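You operate a simulated robot arm through the tools that you are given. There is no shell and no other tool.

You run a simulated robot arm. Do the job below in one go: nothing can be reset, and whatever is moved stays where it is left.

TASK
Number the stations as on the plan, test the blue-taped station's tally, then turn the test off.
Fine: its tally lamp lights after the numbers are set; other controls stay.

Only the result counts: the job must be done as asked and must still hold three seconds after the hand-in. Knocking over, shifting, dropping, spilling or breaking anything else fails it.

THE ROBOT
A 7-joint arm with a fingered hand, fixed in place. Base frame: the origin is at the foot of the arm, x ahead of it, y to its left, z up. Units: m, rad, N and s.
With the tool pointing down near the work surface it reaches from about 0.18 to 0.8 m from the base axis. Its first joint turns from -2.897 to 2.897 rad. Payload 4.9 kg.
The tool frame sits at the grasp point between the pads (the TCP): z along the fingers, y along the line on which they close. The tips reach 0.032 m beyond it. The gripper opens to 0.192 m. The gripper's body begins 0.089 m behind the TCP. The gripper is a hand of 3 fingers: y runs from the thumb to the fingers, the wrist lies at [0, 0, -0.267] in the tool frame.
Orientation is that of the tool frame in the base frame, as a unit quaternion [w, x, y, z]. With the fingers straight down and closing along the base's y, the tool's x points along the base's -x, its y along +y and its z along -z.

THE INTERFACE
- The arm moves only by the tool arm_command. Its argument "rows" is a list that holds one entry, the list of rows, each a list of 6 numbers: the turn, a rotation vector about the base's x, y, z in rad, then the shift along the base's x, y, z in m. In form: [[[wx, wy, wz, tx, ty, tz], ...]]. A call has 1 to 20 rows; each row shifts and turns the commanded pose from where the row before left it. A row lasts 0.2 s, in which the tool goes at most 0.05 m and 0.15 rad; a call with a longer step from one row to the next is refused whole. A pose out of reach is approached as far as the arm can. The call stops where the force on the tool passes 40 N (or 10 N more than at its start, if that is more) or the arm is blocked; 0.2 s more then pass. In this call time passes only in rows, and 0.2 s behind the last. It gives the time, the measured TCP pose, the force on the tool (base axes), the opening and the grip force at its end, in the units of the frame above (readings bear some noise), with the torque about the TCP (base axes, N m) and any sound that the robot's microphone picked up.
- Cameras (640 x 400 px; columns grow to the right, rows downward): "scene" is fixed at [0.0514, -0.5004, 1.5892]; the picture's right is [0.88, -0.47, 0.00], its down [-0.14, -0.27, -0.95] and it looks along [0.45, 0.84, -0.30] (base axes); focal length 359 px, centre (320, 200). "wrist" rides on the gripper at [0.08, -0.046, -0.113] in the tool frame; the picture's right is [0.50, 0.87, 0.00], its down [-0.67, 0.39, -0.63] and it looks along [-0.55, 0.32, 0.78] (tool axes); focal length 226 px, centre (320, 200). There is no depth. A picture from a camera that has moved, and an enlarged one, comes with that camera's place and axes in the base frame and with its lens.
- snapshot(camera): a new picture of that camera. The clock stands still meanwhile.
- move_fingers(finger1, finger2, thumb_bend): sets how far each is bent, from 0 (flat) to 1 (curled in); at 0.3 the hand is open as for a grip, at 0.7 the pads meet at the TCP. One left out holds its place. A second passes; each finger stops where it meets its share of the squeeze, and holds until it gets a number again. It is the only way to open and close the hand. It gives what a move gives, with no picture; readings hold the bend of each and the force on the fingers (four entries, about 0 where the hand has none), thumb and palm.
- close_up(camera, box): a new picture of the part [left, top, right, bottom] of that camera's present view, enlarged. The clock stands still meanwhile.
- sign_off(): hands the job in; it is judged then, once.

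Places have to be worked out from the pictures, the camera data and where the tool is seen. Open the gripper and draw the arm clear of the work before you hand the job in, unless the task says otherwise.

The tools are called after "Call:" by a JSON object that holds its "op" and its "data". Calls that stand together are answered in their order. arm_command: Moves the arm, as the interface text tells. Its arguments: {"type":"object","properties":{"rows":{"type":"array"}},"required":["rows"]} The other tools are called the same way: move_fingers (finger1, finger2, thumb_bend) moves the fingers one by one; snapshot (camera) takes a picture; close_up (camera, box) takes an enlarged picture of a part of a camera's view; sign_off () hands the job in.

At the start:

```text
clock: 0.0
position: [0.3558, 0.2549, 1.3918]
ee_rot: [0.002, 0.0, 1.0, 0.0]
ft_force: [-0.6, -0.3, -0.8]
moment: [0.02, -0.01, 0.01]
opening: 0.1915
grasp_force: 0.0
shape: jaw
bend: [0.3, 0.3, 0.3]
finger forces: [0.0, 0.0, 0.1, 0.0, 0.0, 0.0]
```

scene: 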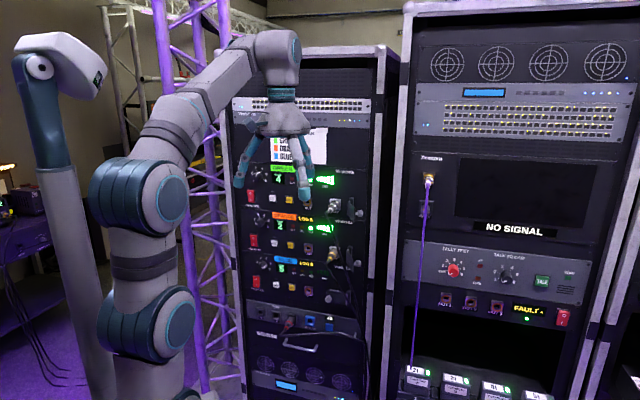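
wrist: 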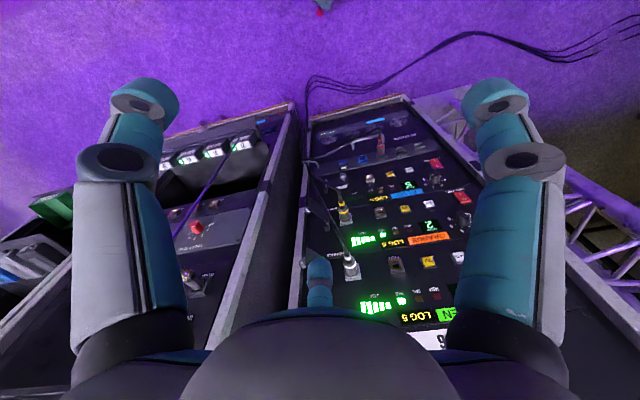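

I see a rack with three stations and a plan sheet above them, plus a second rack on the right. I'll enlarge the relevant parts to read the plan and the controls.

Call:
{"op": "close_up", "data": {"camera": "scene", "box": [230, 90, 390, 190]}}

Call:
{"op": "close_up", "data": {"camera": "scene", "box": [230, 160, 390, 260]}}

Call:
{"op": "close_up", "data": {"camera": "scene", "box": [230, 220, 390, 320]}}

Call:
{"op": "close_up", "data": {"camera": "scene", "box": [400, 230, 600, 355]}}

Call:
{"op": "close_up", "data": {"camera": "wrist", "box": [300, 100, 500, 225]}}

Call:
{"op": "close_up", "data": {"camera": "wrist", "box": [300, 200, 500, 325]}}

```text
4.00 times, centred on (310, 140) of scene
camera zoom: at [0.0514, -0.5004, 1.5892], right [0.88, -0.47, 0.0], down [-0.14, -0.27, -0.95], along [0.45, 0.84, -0.3], focal length 1436 px, centre (360, 440)
```

zoom: 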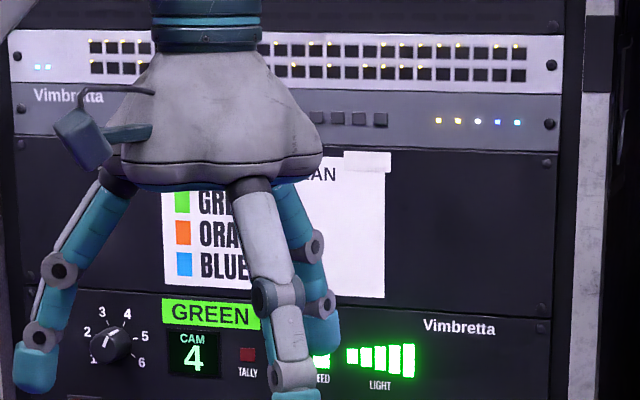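

```text
4.00 times, centred on (310, 210) of scene
camera zoom: at [0.0514, -0.5004, 1.5892], right [0.88, -0.47, 0.0], down [-0.14, -0.27, -0.95], along [0.45, 0.84, -0.3], focal length 1436 px, centre (360, 160)
```

zoom: 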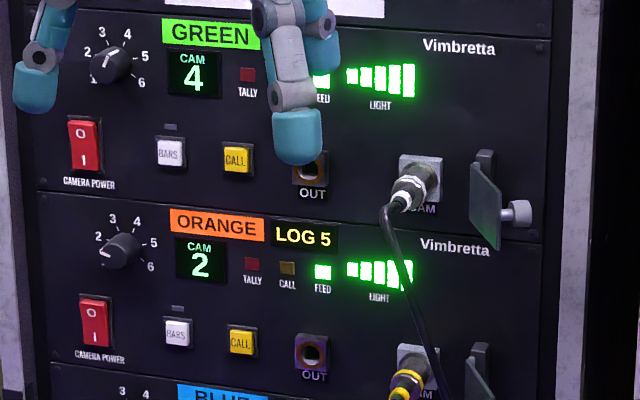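

```text
4.00 times, centred on (310, 270) of scene
camera zoom: at [0.0514, -0.5004, 1.5892], right [0.88, -0.47, 0.0], down [-0.14, -0.27, -0.95], along [0.45, 0.84, -0.3], focal length 1436 px, centre (360, -80)
```

zoom: 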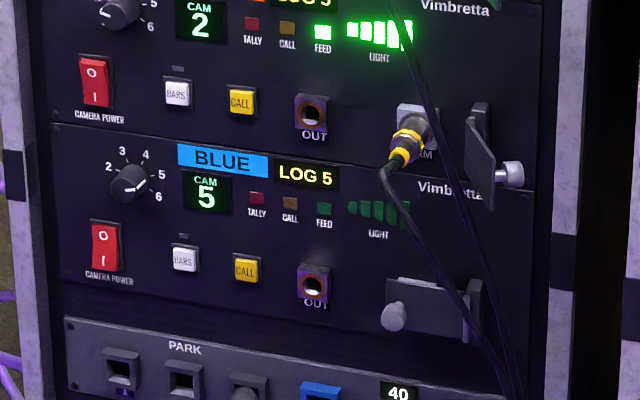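

```text
3.20 times, centred on (500, 292) of scene
camera zoom: at [0.0514, -0.5004, 1.5892], right [0.88, -0.47, 0.0], down [-0.14, -0.27, -0.95], along [0.45, 0.84, -0.3], focal length 1149 px, centre (-256, -96)
```

zoom: 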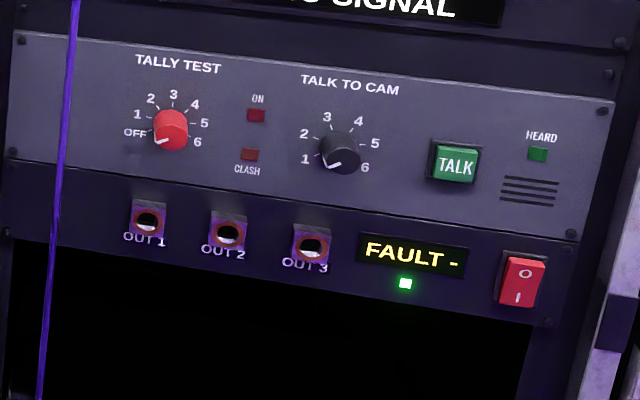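

```text
3.20 times, centred on (400, 162) of wrist
camera zoom: at [0.2753, 0.2096, 1.5056], right [-0.5, 0.87, 0.0], down [0.67, 0.39, 0.63], along [0.55, 0.32, -0.77], focal length 723 px, centre (64, 320)
```

zoom: 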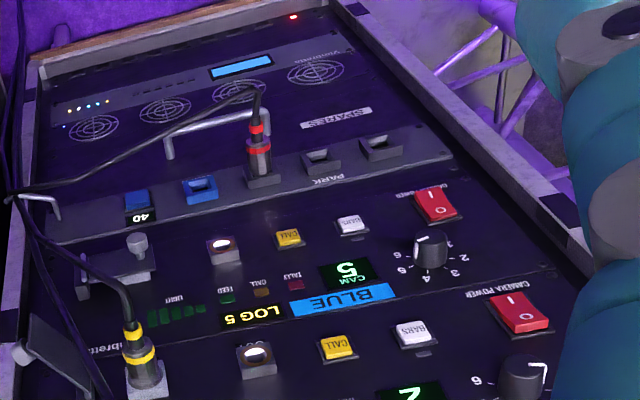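

```text
3.20 times, centred on (400, 262) of wrist
camera zoom: at [0.2753, 0.2096, 1.5056], right [-0.5, 0.87, 0.0], down [0.67, 0.39, 0.63], along [0.55, 0.32, -0.77], focal length 723 px, centre (64, 0)
```

zoom: 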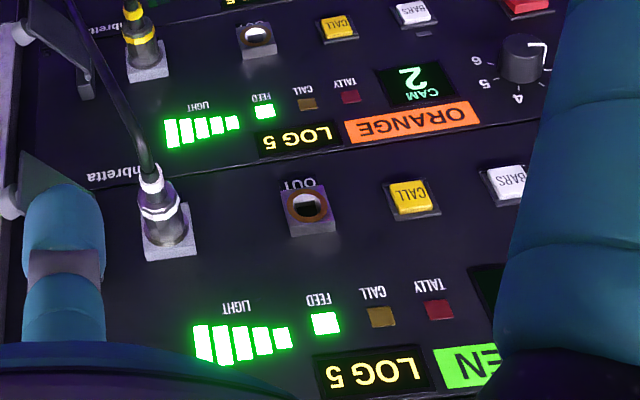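

The hand hides the plan sheet. Triangulating from both cameras, the rack 1 face lies about 0.84 m from the base along (0.707, 0.707), with its knobs near (0.44, 0.71). I'll turn the hand to point at the panel and move it down, well short of the face, so that the plan is visible.

Call:
{"op": "arm_command", "data": {"rows": [[[0.101, -0.101, 0, 0, 0.018, -0.02], [0.101, -0.101, 0, 0, 0.018, -0.02], [0.101, -0.101, 0, 0, 0.018, -0.02], [0.101, -0.101, 0, 0, 0.018, -0.02], [0.101, -0.101, 0, 0, 0.018, -0.02], [0.101, -0.101, 0, 0, 0.018, -0.02], [0.101, -0.101, 0, 0, 0.018, -0.02], [0.101, -0.101, 0, 0, 0.018, -0.02], [0.101, -0.101, 0, 0, 0.018, -0.02], [0.101, -0.101, 0, 0, 0.018, -0.02], [0.101, -0.101, 0, 0, 0.018, -0.02]]]}}

Call:
{"op": "snapshot", "data": {"camera": "scene"}}

Call:
{"op": "snapshot", "data": {"camera": "wrist"}}

```text
clock: 2.6
position: [0.3789, 0.4324, 1.1973]
ee_rot: [0.447, 0.143, 0.709, 0.527]
ft_force: [0.7, -0.1, -0.5]
moment: [-0.02, 0.0, 0.03]
opening: 0.192
grasp_force: 0.0
shape: jaw
bend: [0.3, 0.3, 0.3]
finger forces: [0.1, 0.0, 0.1, 0.0, 0.0, 0.0]
out of reach, approached as far as the arm can: row 10, 11
stopped in row 11: the arm was blocked; the commanded pose is now the measured one
```

```text
taken
```

scene: 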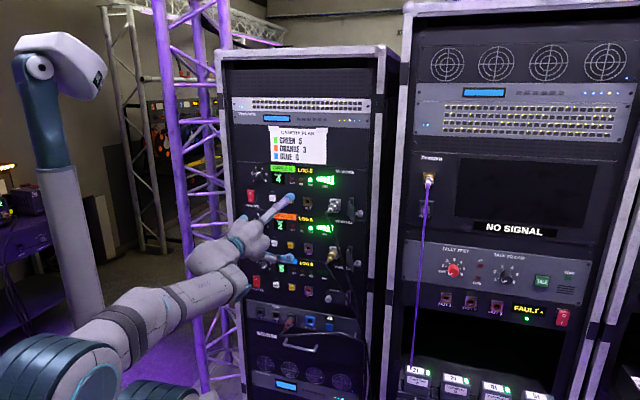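

```text
taken
camera wrist: at [0.2581, 0.397, 1.1237], right [-0.51, 0.69, 0.52], down [-0.22, -0.69, 0.69], along [0.83, 0.24, 0.51], focal length 226 px, centre (320, 200)
```

wrist: 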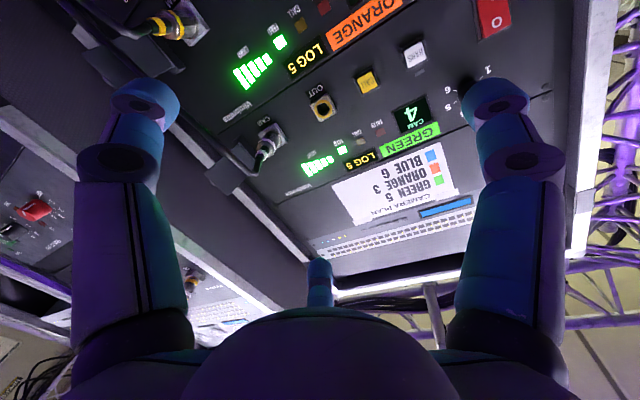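

The plan appears to read GREEN 5, ORANGE 3, BLUE 6. I'll zoom in to confirm it, and check the knob pointers and all lamps in the same pass.

Call:
{"op": "close_up", "data": {"camera": "scene", "box": [240, 110, 340, 172]}}

Call:
{"op": "close_up", "data": {"camera": "wrist", "box": [220, 0, 580, 225]}}

Call:
{"op": "close_up", "data": {"camera": "scene", "box": [225, 160, 345, 235]}}

Call:
{"op": "close_up", "data": {"camera": "scene", "box": [230, 240, 350, 315]}}

Call:
{"op": "close_up", "data": {"camera": "scene", "box": [430, 240, 550, 315]}}

Call:
{"op": "close_up", "data": {"camera": "scene", "box": [390, 350, 550, 400]}}

```text
6.40 times, centred on (290, 141) of scene
camera zoom: at [0.0514, -0.5004, 1.5892], right [0.88, -0.47, 0.0], down [-0.14, -0.27, -0.95], along [0.45, 0.84, -0.3], focal length 2297 px, centre (512, 578)
```

zoom: 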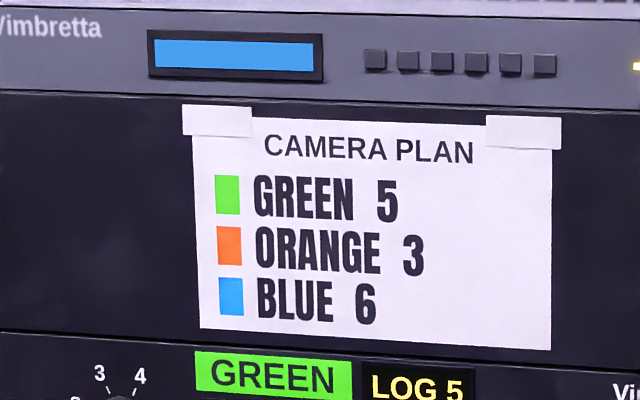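

```text
1.78 times, centred on (400, 112) of wrist
camera zoom: at [0.2581, 0.397, 1.1237], right [-0.51, 0.69, 0.52], down [-0.22, -0.69, 0.69], along [0.83, 0.24, 0.51], focal length 402 px, centre (178, 356)
```

zoom: 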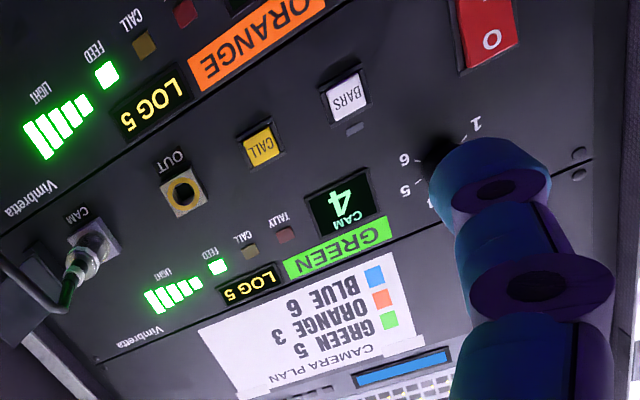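

```text
5.33 times, centred on (285, 198) of scene
camera zoom: at [0.0514, -0.5004, 1.5892], right [0.88, -0.47, 0.0], down [-0.14, -0.27, -0.95], along [0.45, 0.84, -0.3], focal length 1914 px, centre (507, 213)
```

zoom: 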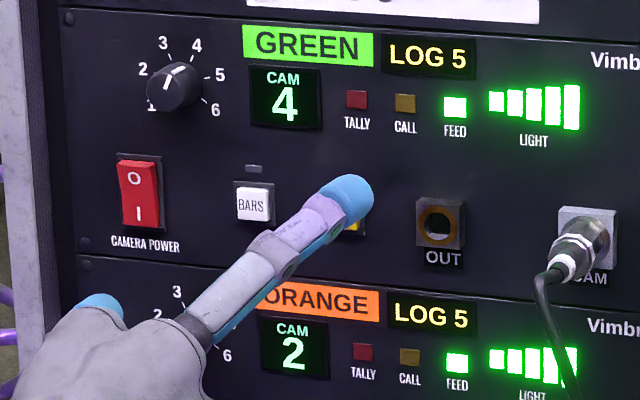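

```text
5.33 times, centred on (290, 278) of scene
camera zoom: at [0.0514, -0.5004, 1.5892], right [0.88, -0.47, 0.0], down [-0.14, -0.27, -0.95], along [0.45, 0.84, -0.3], focal length 1914 px, centre (480, -213)
```

zoom: 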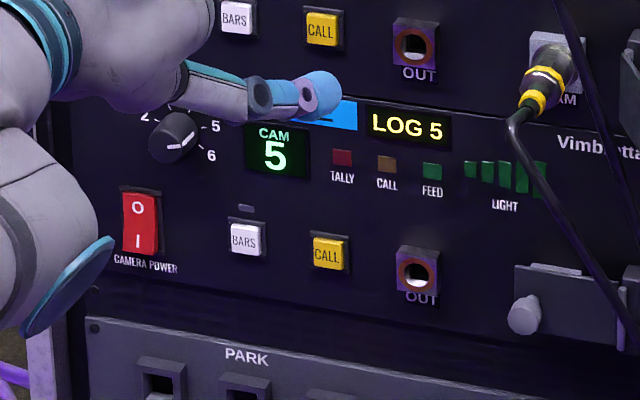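

```text
5.33 times, centred on (490, 278) of scene
camera zoom: at [0.0514, -0.5004, 1.5892], right [0.88, -0.47, 0.0], down [-0.14, -0.27, -0.95], along [0.45, 0.84, -0.3], focal length 1914 px, centre (-587, -213)
```

zoom: 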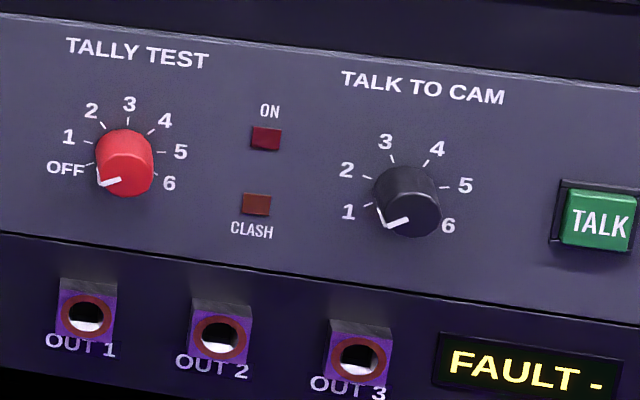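

```text
4.00 times, centred on (470, 375) of scene
camera zoom: at [0.0514, -0.5004, 1.5892], right [0.88, -0.47, 0.0], down [-0.14, -0.27, -0.95], along [0.45, 0.84, -0.3], focal length 1436 px, centre (-280, -500)
```

zoom: 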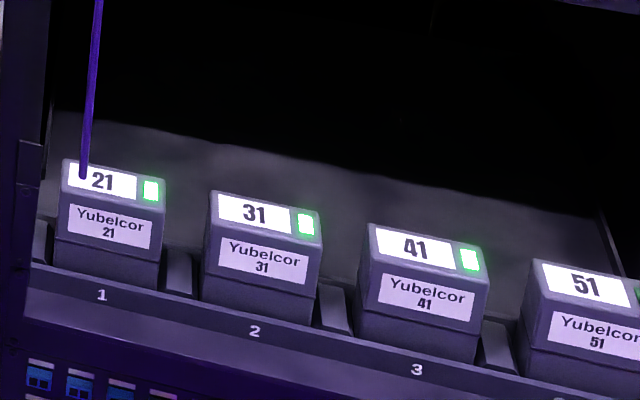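

The plan is confirmed as GREEN 5, ORANGE 3 and BLUE 6; the stations now show 4, 2 and 5, so each knob goes one step clockwise. I'll do BLUE first so that no two stations ever share a number. I'm moving in front of the blue knob, estimated at (0.444, 0.709, 0.92), with a standoff and a roll that puts tool y nearly upright.

Call:
{"op": "arm_command", "data": {"rows": [[[0.0266, 0.0201, 0.0117, -0.00515, 0.016, -0.0267], [0.0266, 0.0201, 0.0117, -0.00515, 0.016, -0.0267], [0.0266, 0.0201, 0.0117, -0.00515, 0.016, -0.0267], [0.0266, 0.0201, 0.0117, -0.00515, 0.016, -0.0267], [0.0266, 0.0201, 0.0117, -0.00515, 0.016, -0.0267], [0.0266, 0.0201, 0.0117, -0.00515, 0.016, -0.0267], [0.0266, 0.0201, 0.0117, -0.00515, 0.016, -0.0267], [0.0266, 0.0201, 0.0117, -0.00515, 0.016, -0.0267], [0.0266, 0.0201, 0.0117, -0.00515, 0.016, -0.0267], [0.0266, 0.0201, 0.0117, -0.00515, 0.016, -0.0267]]]}}

Call:
{"op": "snapshot", "data": {"camera": "scene"}}

Call:
{"op": "snapshot", "data": {"camera": "wrist"}}

```text
clock: 4.8
position: [0.3263, 0.5913, 0.9306]
ee_rot: [0.32, 0.211, 0.68, 0.625]
ft_force: [-0.2, 0.2, -0.2]
moment: [-0.03, 0.01, -0.03]
opening: 0.1921
grasp_force: 0.1
shape: jaw
bend: [0.3, 0.3, 0.3]
finger forces: [0.0, 0.1, 0.1, 0.0, 0.0, 0.0]
```

```text
taken
```

scene: 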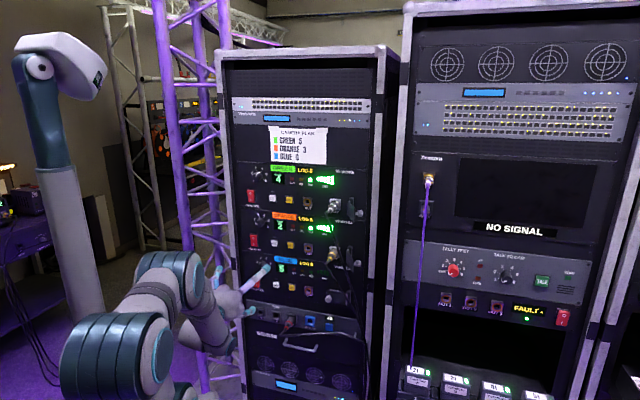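

```text
taken
camera wrist: at [0.1963, 0.5599, 0.8746], right [-0.45, 0.46, 0.77], down [-0.01, -0.86, 0.51], along [0.89, 0.22, 0.39], focal length 226 px, centre (320, 200)
```

wrist: 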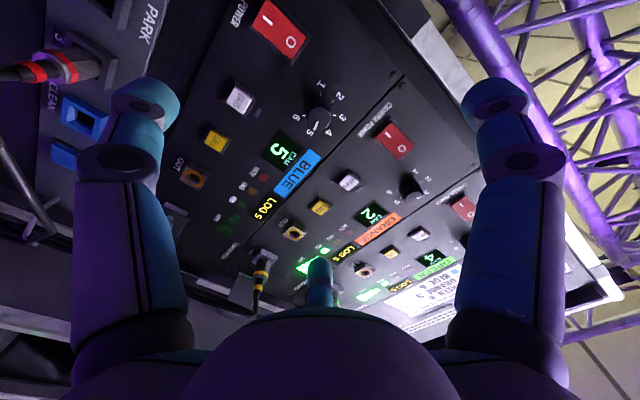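

The pose was reached with the tool axis square to the panel and the roll about 10° left of upright. I'll pre-close the fingers to a narrow opening so they clear neighbouring controls, and take a close look to locate the blue knob.

Call:
{"op": "move_fingers", "data": {"finger1": 0.56, "finger2": 0.56, "thumb_bend": 0.56}}

Call:
{"op": "snapshot", "data": {"camera": "wrist"}}

Call:
{"op": "close_up", "data": {"camera": "wrist", "box": [200, 50, 440, 200]}}

Call:
{"op": "close_up", "data": {"camera": "scene", "box": [200, 230, 320, 305]}}

```text
clock: 5.8
position: [0.3253, 0.591, 0.9311]
ee_rot: [0.321, 0.21, 0.681, 0.624]
ft_force: [-0.7, 0.4, 0.3]
moment: [-0.02, 0.03, 0.0]
opening: 0.0594
grasp_force: 0.0
shape: fingers
bend: [0.56, 0.56, 0.56]
finger forces: [0.1, 0.0, 0.1, 0.0, 0.1, 0.1]
```

```text
taken
camera wrist: at [0.1962, 0.5593, 0.8743], right [-0.45, 0.46, 0.77], down [-0.01, -0.86, 0.51], along [0.89, 0.22, 0.39], focal length 226 px, centre (320, 200)
```

wrist: 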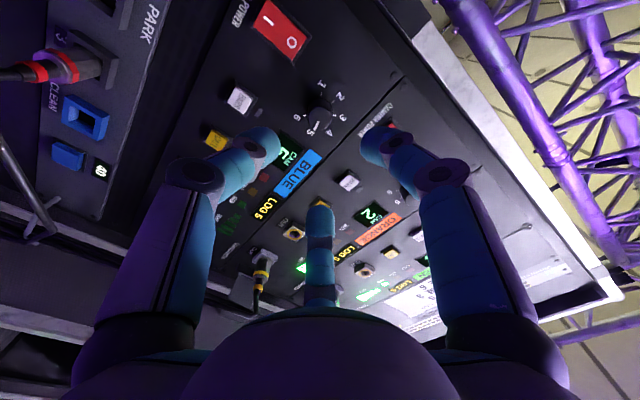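

```text
2.67 times, centred on (320, 125) of wrist
camera zoom: at [0.1962, 0.5593, 0.8743], right [-0.45, 0.46, 0.77], down [-0.01, -0.86, 0.51], along [0.89, 0.22, 0.39], focal length 603 px, centre (320, 400)
```

zoom: 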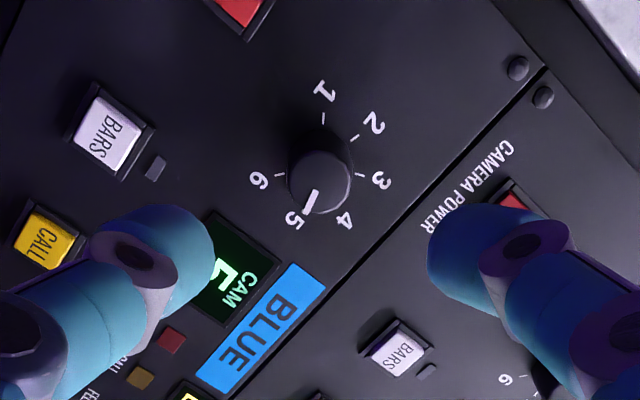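

```text
5.33 times, centred on (260, 268) of scene
camera zoom: at [0.0514, -0.5004, 1.5892], right [0.88, -0.47, 0.0], down [-0.14, -0.27, -0.95], along [0.45, 0.84, -0.3], focal length 1914 px, centre (640, -160)
```

zoom: 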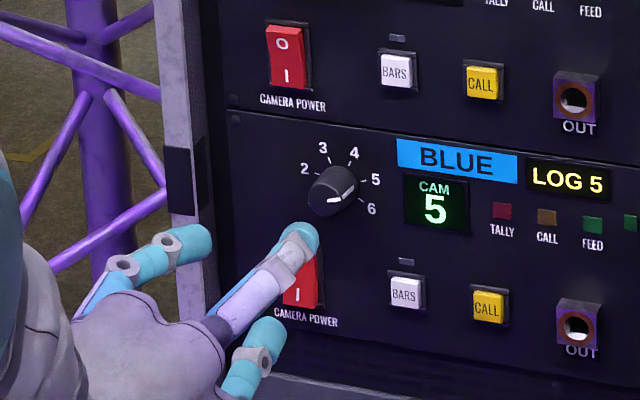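

Triangulation puts the blue knob axis at lateral −0.188 and z 0.931, with its front face at n≈0.795 and the panel at n≈0.82–0.83. The TCP is on that axis now, at n=0.648. I'll trim the tool tilt, roll slightly clockwise and advance 8 cm, stopping short of the knob.

Call:
{"op": "arm_command", "data": {"rows": [[[0.065, 0.0585, -0.0038, 0.0141, 0.0141, 0], [0.065, 0.0585, -0.0038, 0.0141, 0.0141, 0], [0.065, 0.0585, -0.0038, 0.0141, 0.0141, 0], [0, 0, 0, 0.0141, 0.0141, 0]]]}}

Call:
{"op": "snapshot", "data": {"camera": "wrist"}}

Call:
{"op": "close_up", "data": {"camera": "wrist", "box": [220, 75, 420, 200]}}

Call:
{"op": "close_up", "data": {"camera": "scene", "box": [200, 230, 320, 305]}}

```text
clock: 6.8
position: [0.3831, 0.6466, 0.9313]
ee_rot: [0.241, 0.299, 0.642, 0.664]
ft_force: [-0.1, 0.6, -0.9]
moment: [0.03, 0.01, 0.0]
opening: 0.0592
grasp_force: 0.1
shape: fingers
bend: [0.56, 0.56, 0.56]
finger forces: [0.0, 0.0, 0.1, 0.1, 0.1, 0.1]
```

```text
taken
camera wrist: at [0.2442, 0.6265, 0.892], right [-0.3, 0.3, 0.91], down [0.05, -0.94, 0.33], along [0.95, 0.14, 0.26], focal length 226 px, centre (320, 200)
```

wrist: 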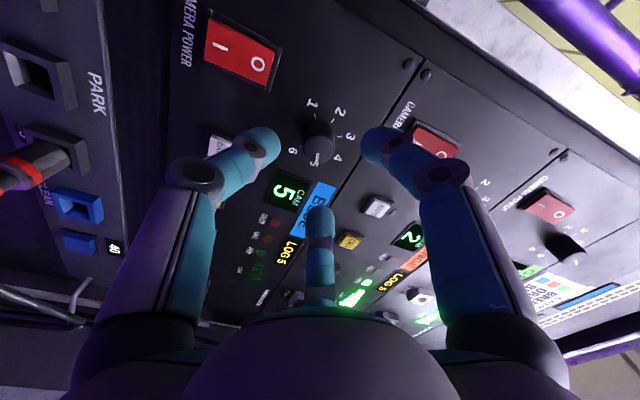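

```text
3.20 times, centred on (320, 138) of wrist
camera zoom: at [0.2442, 0.6265, 0.892], right [-0.3, 0.3, 0.91], down [0.05, -0.94, 0.33], along [0.95, 0.14, 0.26], focal length 723 px, centre (320, 400)
```

zoom: 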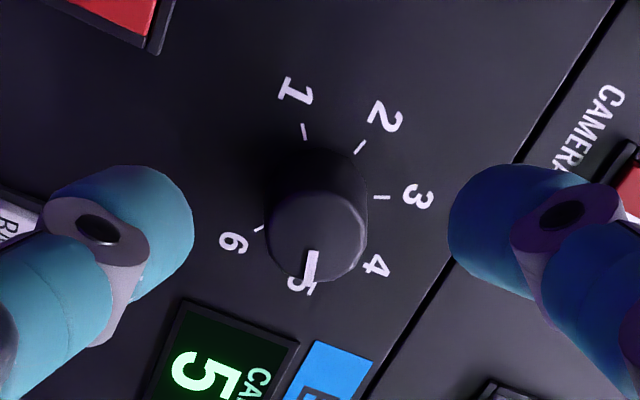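

```text
5.33 times, centred on (260, 268) of scene
camera zoom: at [0.0514, -0.5004, 1.5892], right [0.88, -0.47, 0.0], down [-0.14, -0.27, -0.95], along [0.45, 0.84, -0.3], focal length 1914 px, centre (640, -160)
```

zoom: 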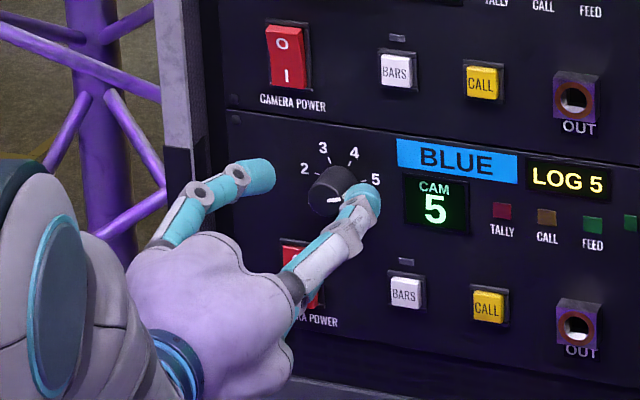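

The knob is centred between the fingers to within about 2 mm; the front-face diameter is about 28 mm, and the TCP is at n=0.728. I'll advance 5 cm in small steps so the fingertips surround the knob just short of the panel.

Call:
{"op": "arm_command", "data": {"rows": [[[0, 0, 0, 0.0078, 0.0066, -0.0004], [0, 0, 0, 0.0071, 0.0071, -0.0004], [0, 0, 0, 0.0071, 0.0071, -0.0004], [0, 0, 0, 0.0071, 0.0071, -0.0004], [0, 0, 0, 0.0071, 0.0071, 0]]]}}

Call:
{"op": "snapshot", "data": {"camera": "wrist"}}

Call:
{"op": "close_up", "data": {"camera": "wrist", "box": [220, 105, 420, 230]}}

Call:
{"op": "close_up", "data": {"camera": "scene", "box": [200, 230, 320, 305]}}

```text
clock: 8.1
position: [0.4166, 0.6804, 0.9255]
ee_rot: [0.241, 0.297, 0.643, 0.663]
ft_force: [-11.3, -12.9, 3.9]
moment: [0.24, -0.41, -0.84]
opening: 0.0586
grasp_force: 8.7
shape: fingers
bend: [0.56, 0.54, 0.56]
finger forces: [0.1, 16.9, 0.0, 0.0, 0.1, 0.0]
stopped in row 5: the force on the tool passed its limit at 45 N (the readings are from after the stop); the commanded pose is now the measured one
```

```text
taken
camera wrist: at [0.2774, 0.6598, 0.8861], right [-0.3, 0.3, 0.9], down [0.05, -0.94, 0.33], along [0.95, 0.15, 0.27], focal length 226 px, centre (320, 200)
```

wrist: 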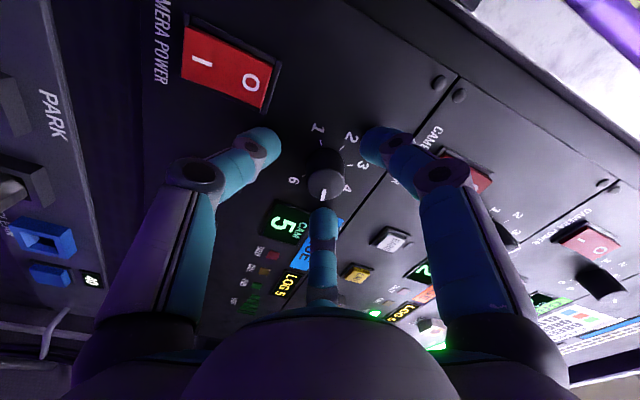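

```text
3.20 times, centred on (320, 168) of wrist
camera zoom: at [0.2774, 0.6598, 0.8861], right [-0.3, 0.3, 0.9], down [0.05, -0.94, 0.33], along [0.95, 0.15, 0.27], focal length 723 px, centre (320, 304)
```

zoom: 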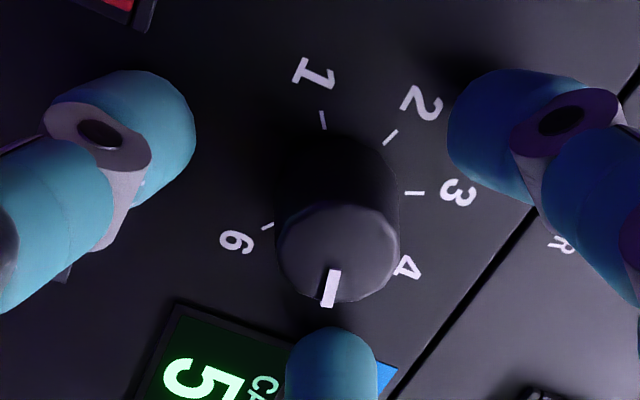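

```text
5.33 times, centred on (260, 268) of scene
camera zoom: at [0.0514, -0.5004, 1.5892], right [0.88, -0.47, 0.0], down [-0.14, -0.27, -0.95], along [0.45, 0.84, -0.3], focal length 1914 px, centre (640, -160)
```

zoom: 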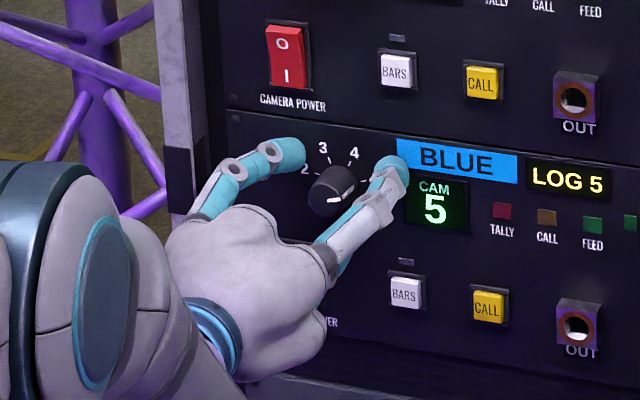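

Finger 2 touched something, probably the display bezel or panel, at a tip depth of n≈0.81, and the TCP has sagged about 4 mm low. Nothing on the station has changed. I'll back off 1.2 cm, re-centre upward, and close slightly further so the fingertips stay inside the gap around the knob.

Call:
{"op": "arm_command", "data": {"rows": [[[0, 0, 0, -0.0043, -0.0043, 0.001], [0, 0, 0, -0.0043, -0.0043, 0.001], [0, 0, 0, 0, 0, 0.002]]]}}

Call:
{"op": "move_fingers", "data": {"finger1": 0.6, "finger2": 0.6, "thumb_bend": 0.6}}

Call:
{"op": "close_up", "data": {"camera": "wrist", "box": [220, 95, 420, 220]}}

Call:
{"op": "close_up", "data": {"camera": "scene", "box": [200, 230, 320, 305]}}

```text
clock: 8.9
position: [0.409, 0.6723, 0.9293]
ee_rot: [0.24, 0.297, 0.643, 0.663]
ft_force: [0.3, 0.6, -0.4]
moment: [0.0, 0.0, 0.0]
opening: 0.0584
grasp_force: 0.0
shape: fingers
bend: [0.56, 0.56, 0.56]
finger forces: [0.0, 0.0, 0.0, 0.0, 0.0, 0.1]
```

```text
clock: 9.9
position: [0.4081, 0.6726, 0.9286]
ee_rot: [0.241, 0.298, 0.643, 0.663]
ft_force: [-0.4, -0.3, 0.1]
moment: [0.02, 0.0, 0.01]
opening: 0.0424
grasp_force: 0.1
shape: fingers
bend: [0.6, 0.6, 0.6]
finger forces: [0.1, 0.0, 0.0, 0.0, 0.0, 0.1]
```

```text
3.20 times, centred on (320, 158) of wrist
camera zoom: at [0.2695, 0.6517, 0.8909], right [-0.3, 0.3, 0.91], down [0.05, -0.94, 0.33], along [0.95, 0.15, 0.27], focal length 723 px, centre (320, 336)
```

zoom: 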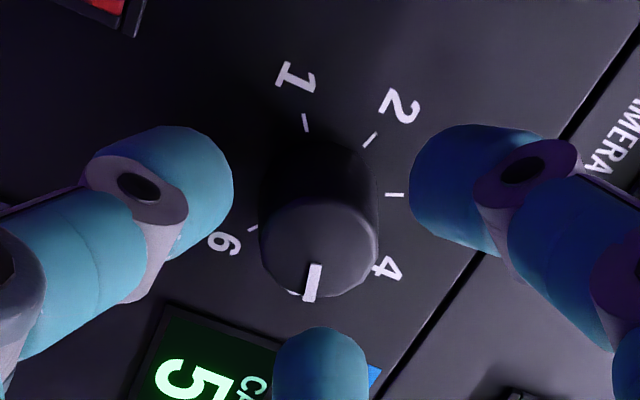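

```text
5.33 times, centred on (260, 268) of scene
camera zoom: at [0.0514, -0.5004, 1.5892], right [0.88, -0.47, 0.0], down [-0.14, -0.27, -0.95], along [0.45, 0.84, -0.3], focal length 1914 px, centre (640, -160)
```

zoom: 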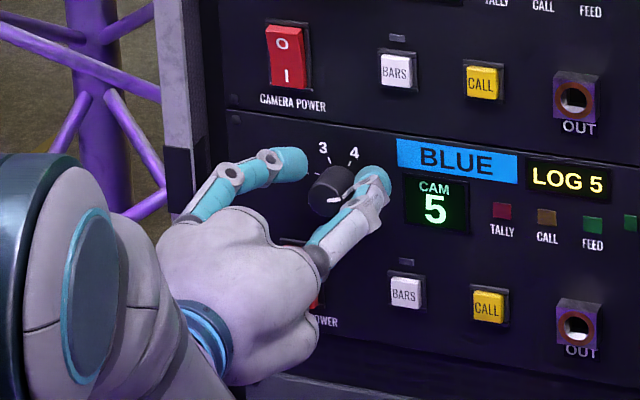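

The knob is now centred between the fingers, with a gap of about 6 mm on each side. I'll advance in 4 mm steps to get the tips around the knob.

Call:
{"op": "arm_command", "data": {"rows": [[[0, 0, 0, 0.0028, 0.0028, 0], [0, 0, 0, 0.0028, 0.0028, 0], [0, 0, 0, 0.0028, 0.0028, 0], [0, 0, 0, 0.0028, 0.0028, 0]]]}}

Call:
{"op": "close_up", "data": {"camera": "wrist", "box": [220, 95, 420, 220]}}

Call:
{"op": "close_up", "data": {"camera": "scene", "box": [200, 230, 320, 305]}}

```text
clock: 10.9
position: [0.4177, 0.6823, 0.9255]
ee_rot: [0.242, 0.297, 0.644, 0.662]
ft_force: [-13.5, -17.9, 4.4]
moment: [0.28, -0.43, -0.81]
opening: 0.0421
grasp_force: 10.6
shape: fingers
bend: [0.6, 0.58, 0.6]
finger forces: [0.9, 20.8, 0.1, 0.1, 0.0, 0.0]
stopped in row 4: the force on the tool passed its limit at 47 N (the readings are from after the stop); the commanded pose is now the measured one
```

```text
3.20 times, centred on (320, 158) of wrist
camera zoom: at [0.2781, 0.6611, 0.8877], right [-0.3, 0.3, 0.9], down [0.05, -0.94, 0.33], along [0.95, 0.15, 0.27], focal length 723 px, centre (320, 336)
```

zoom: 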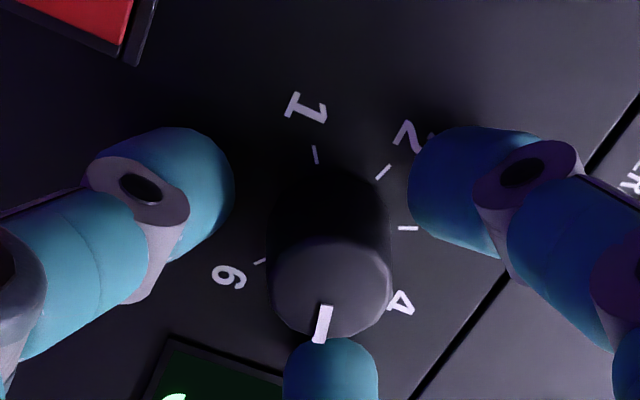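

```text
5.33 times, centred on (260, 268) of scene
camera zoom: at [0.0514, -0.5004, 1.5892], right [0.88, -0.47, 0.0], down [-0.14, -0.27, -0.95], along [0.45, 0.84, -0.3], focal length 1914 px, centre (640, -160)
```

zoom: 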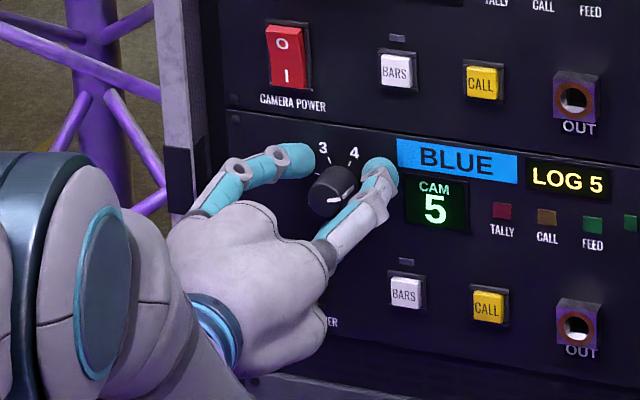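

The fingertips are at the panel: finger 2 is bearing on it and finger 1 is barely touching. The overlap with the knob is about 15 mm, which is enough. I'll back off 3 mm, restore the height, and close on the knob.

Call:
{"op": "arm_command", "data": {"rows": [[[0, 0, 0, -0.0024, -0.0024, 0.002], [0, 0, 0, 0, 0, 0.0015]]]}}

Call:
{"op": "move_fingers", "data": {"finger1": 0.66, "finger2": 0.66, "thumb_bend": 0.66}}

Call:
{"op": "close_up", "data": {"camera": "wrist", "box": [220, 95, 420, 220]}}

Call:
{"op": "close_up", "data": {"camera": "scene", "box": [200, 230, 320, 305]}}

```text
clock: 11.5
position: [0.4148, 0.6814, 0.9309]
ee_rot: [0.24, 0.297, 0.644, 0.663]
ft_force: [0.8, -0.1, 0.7]
moment: [0.0, 0.0, -0.04]
opening: 0.0418
grasp_force: 0.1
shape: fingers
bend: [0.6, 0.6, 0.6]
finger forces: [0.0, 0.1, 0.1, 0.0, 0.0, 0.1]
```

```text
clock: 12.5
position: [0.4153, 0.6811, 0.931]
ee_rot: [0.241, 0.296, 0.644, 0.663]
ft_force: [-1.1, 1.5, -2.2]
moment: [-0.04, 0.04, 0.03]
opening: 0.0258
grasp_force: 3.4
shape: fingers
bend: [0.64, 0.66, 0.64]
finger forces: [2.0, 0.4, 0.0, 0.0, 4.1, 0.1]
```

```text
3.20 times, centred on (320, 158) of wrist
camera zoom: at [0.2763, 0.6592, 0.8917], right [-0.3, 0.3, 0.9], down [0.06, -0.94, 0.33], along [0.95, 0.15, 0.26], focal length 723 px, centre (320, 336)
```

zoom: 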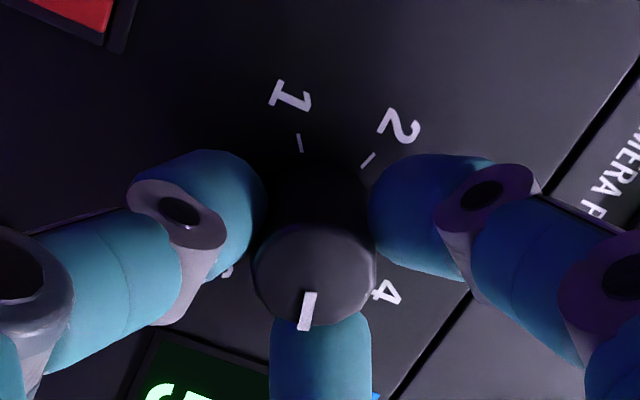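

```text
5.33 times, centred on (260, 268) of scene
camera zoom: at [0.0514, -0.5004, 1.5892], right [0.88, -0.47, 0.0], down [-0.14, -0.27, -0.95], along [0.45, 0.84, -0.3], focal length 1914 px, centre (640, -160)
```

zoom: 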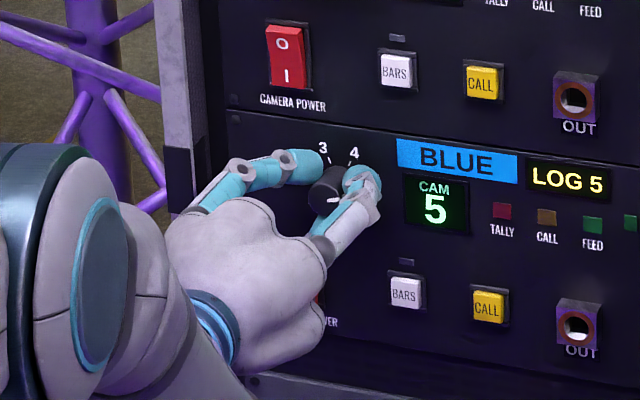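

All three fingers touch the knob (about 2, 0.4 and 4 N). I'll tighten the grip before turning.

Call:
{"op": "move_fingers", "data": {"finger1": 0.74, "finger2": 0.74, "thumb_bend": 0.74}}

Call:
{"op": "close_up", "data": {"camera": "wrist", "box": [220, 95, 420, 220]}}

```text
clock: 13.5
position: [0.4157, 0.6806, 0.93]
ee_rot: [0.242, 0.297, 0.644, 0.662]
ft_force: [3.0, 3.9, -7.7]
moment: [-0.14, 0.12, 0.08]
opening: 0.0241
grasp_force: 16.0
shape: fingers
bend: [0.65, 0.66, 0.65]
finger forces: [8.3, 7.4, 0.0, 0.0, 16.1, 0.1]
```

```text
3.20 times, centred on (320, 158) of wrist
camera zoom: at [0.2764, 0.6592, 0.8913], right [-0.3, 0.3, 0.9], down [0.06, -0.94, 0.34], along [0.95, 0.15, 0.26], focal length 723 px, centre (320, 336)
```

zoom: 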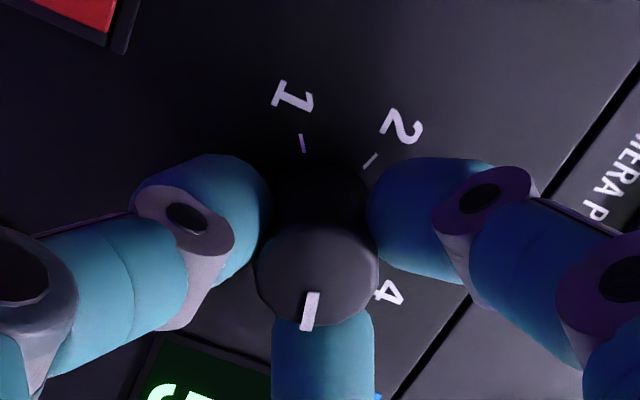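

The grip is firm (8, 7 and 16 N). Now I'll turn clockwise, seen facing the panel, about the panel normal: first about 43°, then check the display.

Call:
{"op": "arm_command", "data": {"rows": [[[0.0884, 0.0884, 0, 0, 0, 0], [0.0884, 0.0884, 0, 0, 0, 0], [0.0884, 0.0884, 0, 0, 0, 0], [0.0884, 0.0884, 0, 0, 0, 0], [0.0884, 0.0884, 0, 0, 0, 0], [0.0884, 0.0884, 0, 0, 0, 0]]]}}

Call:
{"op": "close_up", "data": {"camera": "wrist", "box": [220, 95, 420, 220]}}

Call:
{"op": "close_up", "data": {"camera": "scene", "box": [200, 230, 320, 305]}}

```text
clock: 14.9
position: [0.4163, 0.6812, 0.9288]
ee_rot: [0.241, 0.296, 0.644, 0.663]
ft_force: [3.7, 2.8, -8.4]
moment: [-0.17, 0.15, 0.01]
opening: 0.0239
grasp_force: 16.3
shape: fingers
bend: [0.65, 0.66, 0.65]
finger forces: [7.8, 7.5, 0.0, 0.1, 17.3, 0.0]
out of reach, approached as far as the arm can: row 1, 2, 3, 4, 5, 6
```

```text
3.20 times, centred on (320, 158) of wrist
camera zoom: at [0.2764, 0.6592, 0.8914], right [-0.3, 0.3, 0.9], down [0.06, -0.94, 0.34], along [0.95, 0.15, 0.26], focal length 723 px, centre (320, 336)
```

zoom: 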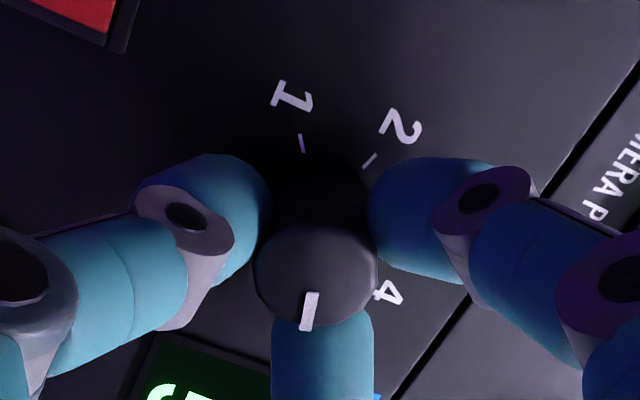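

```text
5.33 times, centred on (260, 268) of scene
camera zoom: at [0.0514, -0.5004, 1.5892], right [0.88, -0.47, 0.0], down [-0.14, -0.27, -0.95], along [0.45, 0.84, -0.3], focal length 1914 px, centre (640, -160)
```

zoom: 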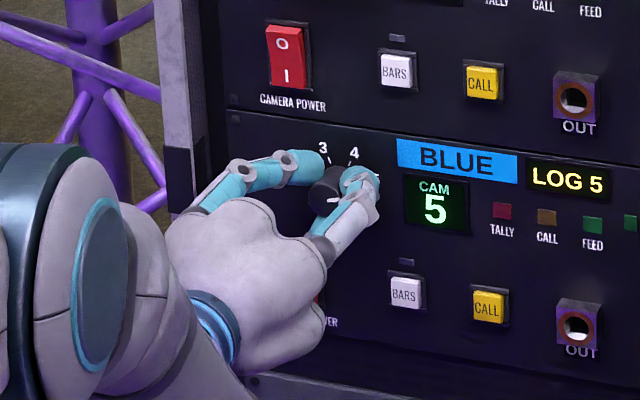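

The arm reports it cannot roll further clockwise from here, and the readings show that nothing turned. I need to start the turn from a more counter-clockwise roll. I'll release the knob and test the roll range the other way with the fingers clear.

Call:
{"op": "move_fingers", "data": {"finger1": 0.59, "finger2": 0.59, "thumb_bend": 0.59}}

Call:
{"op": "arm_command", "data": {"rows": [[[0, 0, 0, -0.01, -0.01, 0]]]}}

Call:
{"op": "arm_command", "data": {"rows": [[[0, 0, 0, -0.02, -0.02, 0], [-0.07, -0.07, 0, 0, 0, 0], [-0.07, -0.07, 0, 0, 0, 0], [-0.07, -0.07, 0, 0, 0, 0]]]}}

```text
clock: 15.9
position: [0.4154, 0.6805, 0.9306]
ee_rot: [0.241, 0.296, 0.644, 0.662]
ft_force: [0.4, -0.5, -0.3]
moment: [0.01, 0.0, 0.01]
opening: 0.0455
grasp_force: 0.0
shape: fingers
bend: [0.59, 0.59, 0.59]
finger forces: [0.0, 0.0, 0.0, 0.0, 0.0, 0.1]
```

```text
clock: 16.3
position: [0.4052, 0.6705, 0.9317]
ee_rot: [0.241, 0.297, 0.644, 0.663]
ft_force: [0.5, 0.0, 0.9]
moment: [-0.02, 0.01, -0.03]
opening: 0.0455
grasp_force: 0.2
shape: fingers
bend: [0.59, 0.59, 0.59]
finger forces: [0.1, 0.0, 0.1, 0.0, 0.0, 0.1]
```

```text
clock: 17.3
position: [0.386, 0.6521, 0.9308]
ee_rot: [0.337, 0.197, 0.681, 0.619]
ft_force: [-0.3, -0.1, 0.2]
moment: [0.0, 0.02, -0.02]
opening: 0.0456
grasp_force: 0.0
shape: fingers
bend: [0.59, 0.59, 0.59]
finger forces: [0.0, 0.0, 0.1, 0.0, 0.0, 0.0]
```

The roll works counter-clockwise, now at φ≈+12°, and the command does not wind up when out of reach. I'll keep rolling counter-clockwise to about +62° to gain range for the clockwise turn.

Call:
{"op": "arm_command", "data": {"rows": [[[-0.09, -0.09, 0, 0, 0, 0], [-0.09, -0.09, 0, 0, 0, 0], [-0.09, -0.09, 0, 0, 0, 0], [-0.09, -0.09, 0, 0, 0, 0], [-0.09, -0.09, 0, 0, 0, 0], [-0.09, -0.09, 0, 0, 0, 0], [-0.09, -0.09, 0, 0, 0, 0]]]}}

Call:
{"op": "snapshot", "data": {"camera": "wrist"}}

Call:
{"op": "snapshot", "data": {"camera": "scene"}}

```text
clock: 18.9
position: [0.3861, 0.651, 0.9296]
ee_rot: [0.572, -0.113, 0.7, 0.411]
ft_force: [0.2, -0.6, 0.0]
moment: [0.02, 0.0, -0.01]
opening: 0.0459
grasp_force: 0.0
shape: fingers
bend: [0.59, 0.59, 0.59]
finger forces: [0.0, 0.0, 0.0, 0.0, 0.0, 0.0]
```

```text
taken
camera wrist: at [0.3086, 0.5676, 0.8392], right [-0.7, 0.71, -0.06], down [-0.48, -0.41, 0.78], along [0.53, 0.58, 0.62], focal length 226 px, centre (320, 200)
```

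wrist: 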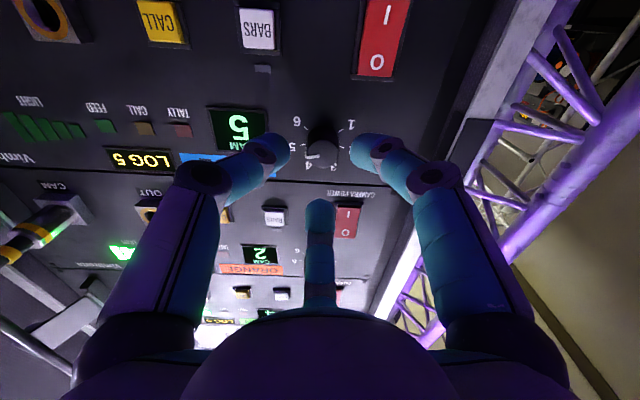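

```text
taken
```

scene: 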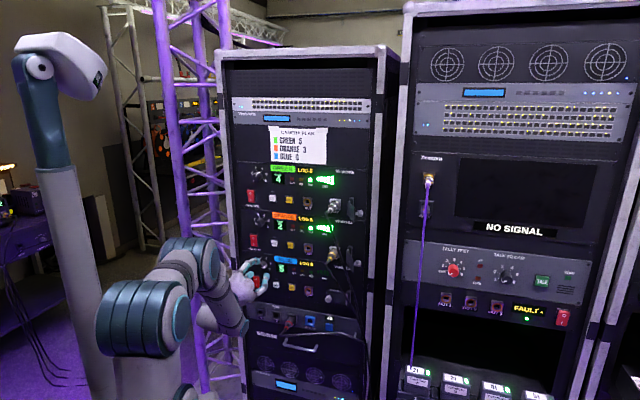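

The roll is at φ≈63° with the TCP still on the knob axis (lateral −0.187, z 0.930). I'll advance about 4 cm to grasp depth.

Call:
{"op": "arm_command", "data": {"rows": [[[0, 0, 0, 0.0142, 0.0142, 0], [0, 0, 0, 0.0071, 0.0071, 0], [0, 0, 0, 0.0071, 0.0071, 0]]]}}

Call:
{"op": "close_up", "data": {"camera": "wrist", "box": [220, 95, 420, 220]}}

Call:
{"op": "close_up", "data": {"camera": "scene", "box": [200, 230, 320, 305]}}

```text
clock: 19.7
position: [0.4141, 0.6797, 0.9299]
ee_rot: [0.573, -0.112, 0.7, 0.411]
ft_force: [0.7, -0.4, 0.2]
moment: [0.03, -0.01, 0.01]
opening: 0.0455
grasp_force: 0.1
shape: fingers
bend: [0.59, 0.59, 0.59]
finger forces: [0.0, 0.1, 0.0, 0.0, 0.0, 0.1]
```

```text
3.20 times, centred on (320, 158) of wrist
camera zoom: at [0.3368, 0.596, 0.8391], right [-0.7, 0.71, -0.06], down [-0.48, -0.41, 0.78], along [0.53, 0.58, 0.63], focal length 723 px, centre (320, 336)
```

zoom: 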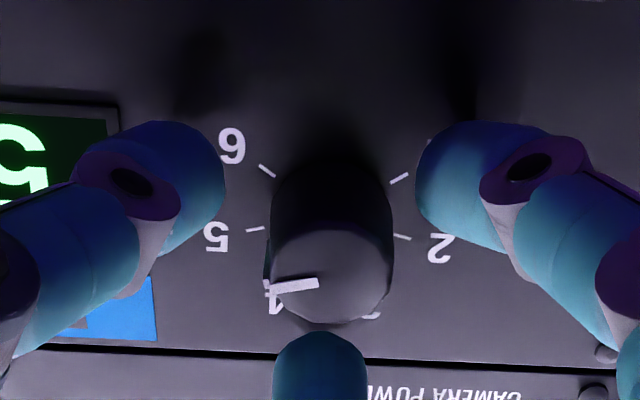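

```text
5.33 times, centred on (260, 268) of scene
camera zoom: at [0.0514, -0.5004, 1.5892], right [0.88, -0.47, 0.0], down [-0.14, -0.27, -0.95], along [0.45, 0.84, -0.3], focal length 1914 px, centre (640, -160)
```

zoom: 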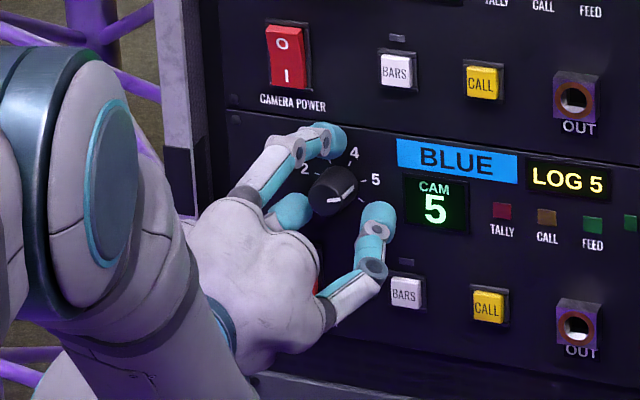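

The knob sits about 2 mm toward the left side, at lateral −0.190. I'll nudge to centre and then grip.

Call:
{"op": "arm_command", "data": {"rows": [[[0, 0, 0, -0.001, 0.002, 0]]]}}

Call:
{"op": "move_fingers", "data": {"finger1": 0.66, "finger2": 0.66, "thumb_bend": 0.66}}

Call:
{"op": "move_fingers", "data": {"finger1": 0.74, "finger2": 0.74, "thumb_bend": 0.74}}

Call:
{"op": "close_up", "data": {"camera": "wrist", "box": [220, 95, 420, 220]}}

```text
clock: 20.1
position: [0.4129, 0.681, 0.9304]
ee_rot: [0.572, -0.112, 0.7, 0.412]
ft_force: [-0.5, 0.2, -0.7]
moment: [0.03, 0.01, 0.02]
opening: 0.0457
grasp_force: 0.0
shape: fingers
bend: [0.59, 0.59, 0.59]
finger forces: [0.0, 0.0, 0.0, 0.0, 0.0, 0.1]
```

```text
clock: 21.1
position: [0.4139, 0.6807, 0.9293]
ee_rot: [0.571, -0.113, 0.701, 0.412]
ft_force: [1.5, -0.4, -1.0]
moment: [-0.05, 0.06, -0.05]
opening: 0.0254
grasp_force: 2.9
shape: fingers
bend: [0.64, 0.65, 0.65]
finger forces: [2.2, 0.7, 0.0, 0.1, 2.8, 0.0]
```

```text
clock: 22.1
position: [0.4122, 0.6806, 0.9301]
ee_rot: [0.572, -0.112, 0.701, 0.412]
ft_force: [8.3, -2.4, -2.8]
moment: [-0.07, 0.06, -0.14]
opening: 0.0231
grasp_force: 15.4
shape: fingers
bend: [0.64, 0.66, 0.66]
finger forces: [8.0, 7.4, 0.0, 0.0, 15.8, 0.0]
```

```text
3.20 times, centred on (320, 158) of wrist
camera zoom: at [0.3361, 0.5976, 0.8389], right [-0.7, 0.71, -0.06], down [-0.48, -0.41, 0.78], along [0.53, 0.58, 0.63], focal length 723 px, centre (320, 336)
```

zoom: 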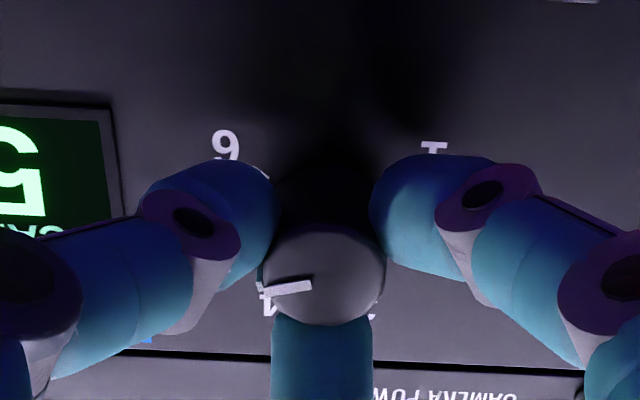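

The grip is set at 8, 7 and 16 N. I'll turn clockwise about 43° first and look.

Call:
{"op": "arm_command", "data": {"rows": [[[0.0884, 0.0884, 0, 0, 0, 0], [0.0884, 0.0884, 0, 0, 0, 0], [0.0884, 0.0884, 0, 0, 0, 0], [0.0884, 0.0884, 0, 0, 0, 0], [0.0884, 0.0884, 0, 0, 0, 0], [0.0884, 0.0884, 0, 0, 0, 0]]]}}

Call:
{"op": "close_up", "data": {"camera": "wrist", "box": [220, 95, 420, 220]}}

Call:
{"op": "close_up", "data": {"camera": "scene", "box": [200, 230, 320, 305]}}

```text
clock: 23.5
position: [0.4131, 0.6799, 0.9282]
ee_rot: [0.378, 0.151, 0.694, 0.593]
ft_force: [11.2, -4.5, -7.7]
moment: [-0.14, 0.09, -0.33]
opening: 0.0228
grasp_force: 16.1
shape: fingers
bend: [0.65, 0.66, 0.66]
finger forces: [5.9, 9.4, 0.0, 0.1, 17.8, 0.0]
```

```text
3.20 times, centred on (320, 158) of wrist
camera zoom: at [0.291, 0.6424, 0.8593], right [-0.54, 0.55, 0.64], down [-0.09, -0.79, 0.6], along [0.84, 0.27, 0.48], focal length 723 px, centre (320, 336)
```

zoom: 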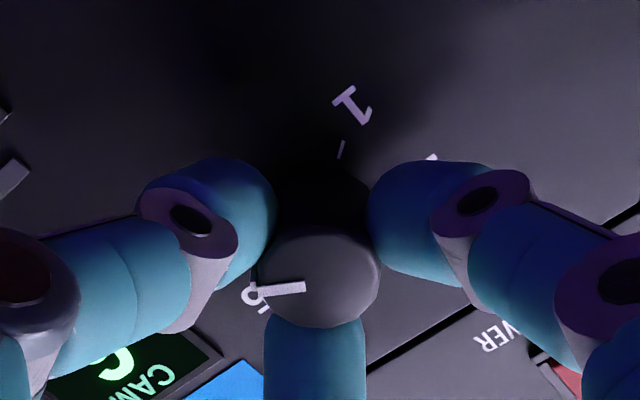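

```text
5.33 times, centred on (260, 268) of scene
camera zoom: at [0.0514, -0.5004, 1.5892], right [0.88, -0.47, 0.0], down [-0.14, -0.27, -0.95], along [0.45, 0.84, -0.3], focal length 1914 px, centre (640, -160)
```

zoom: 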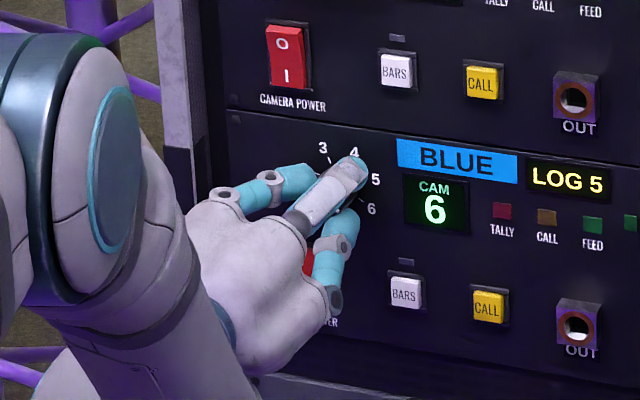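

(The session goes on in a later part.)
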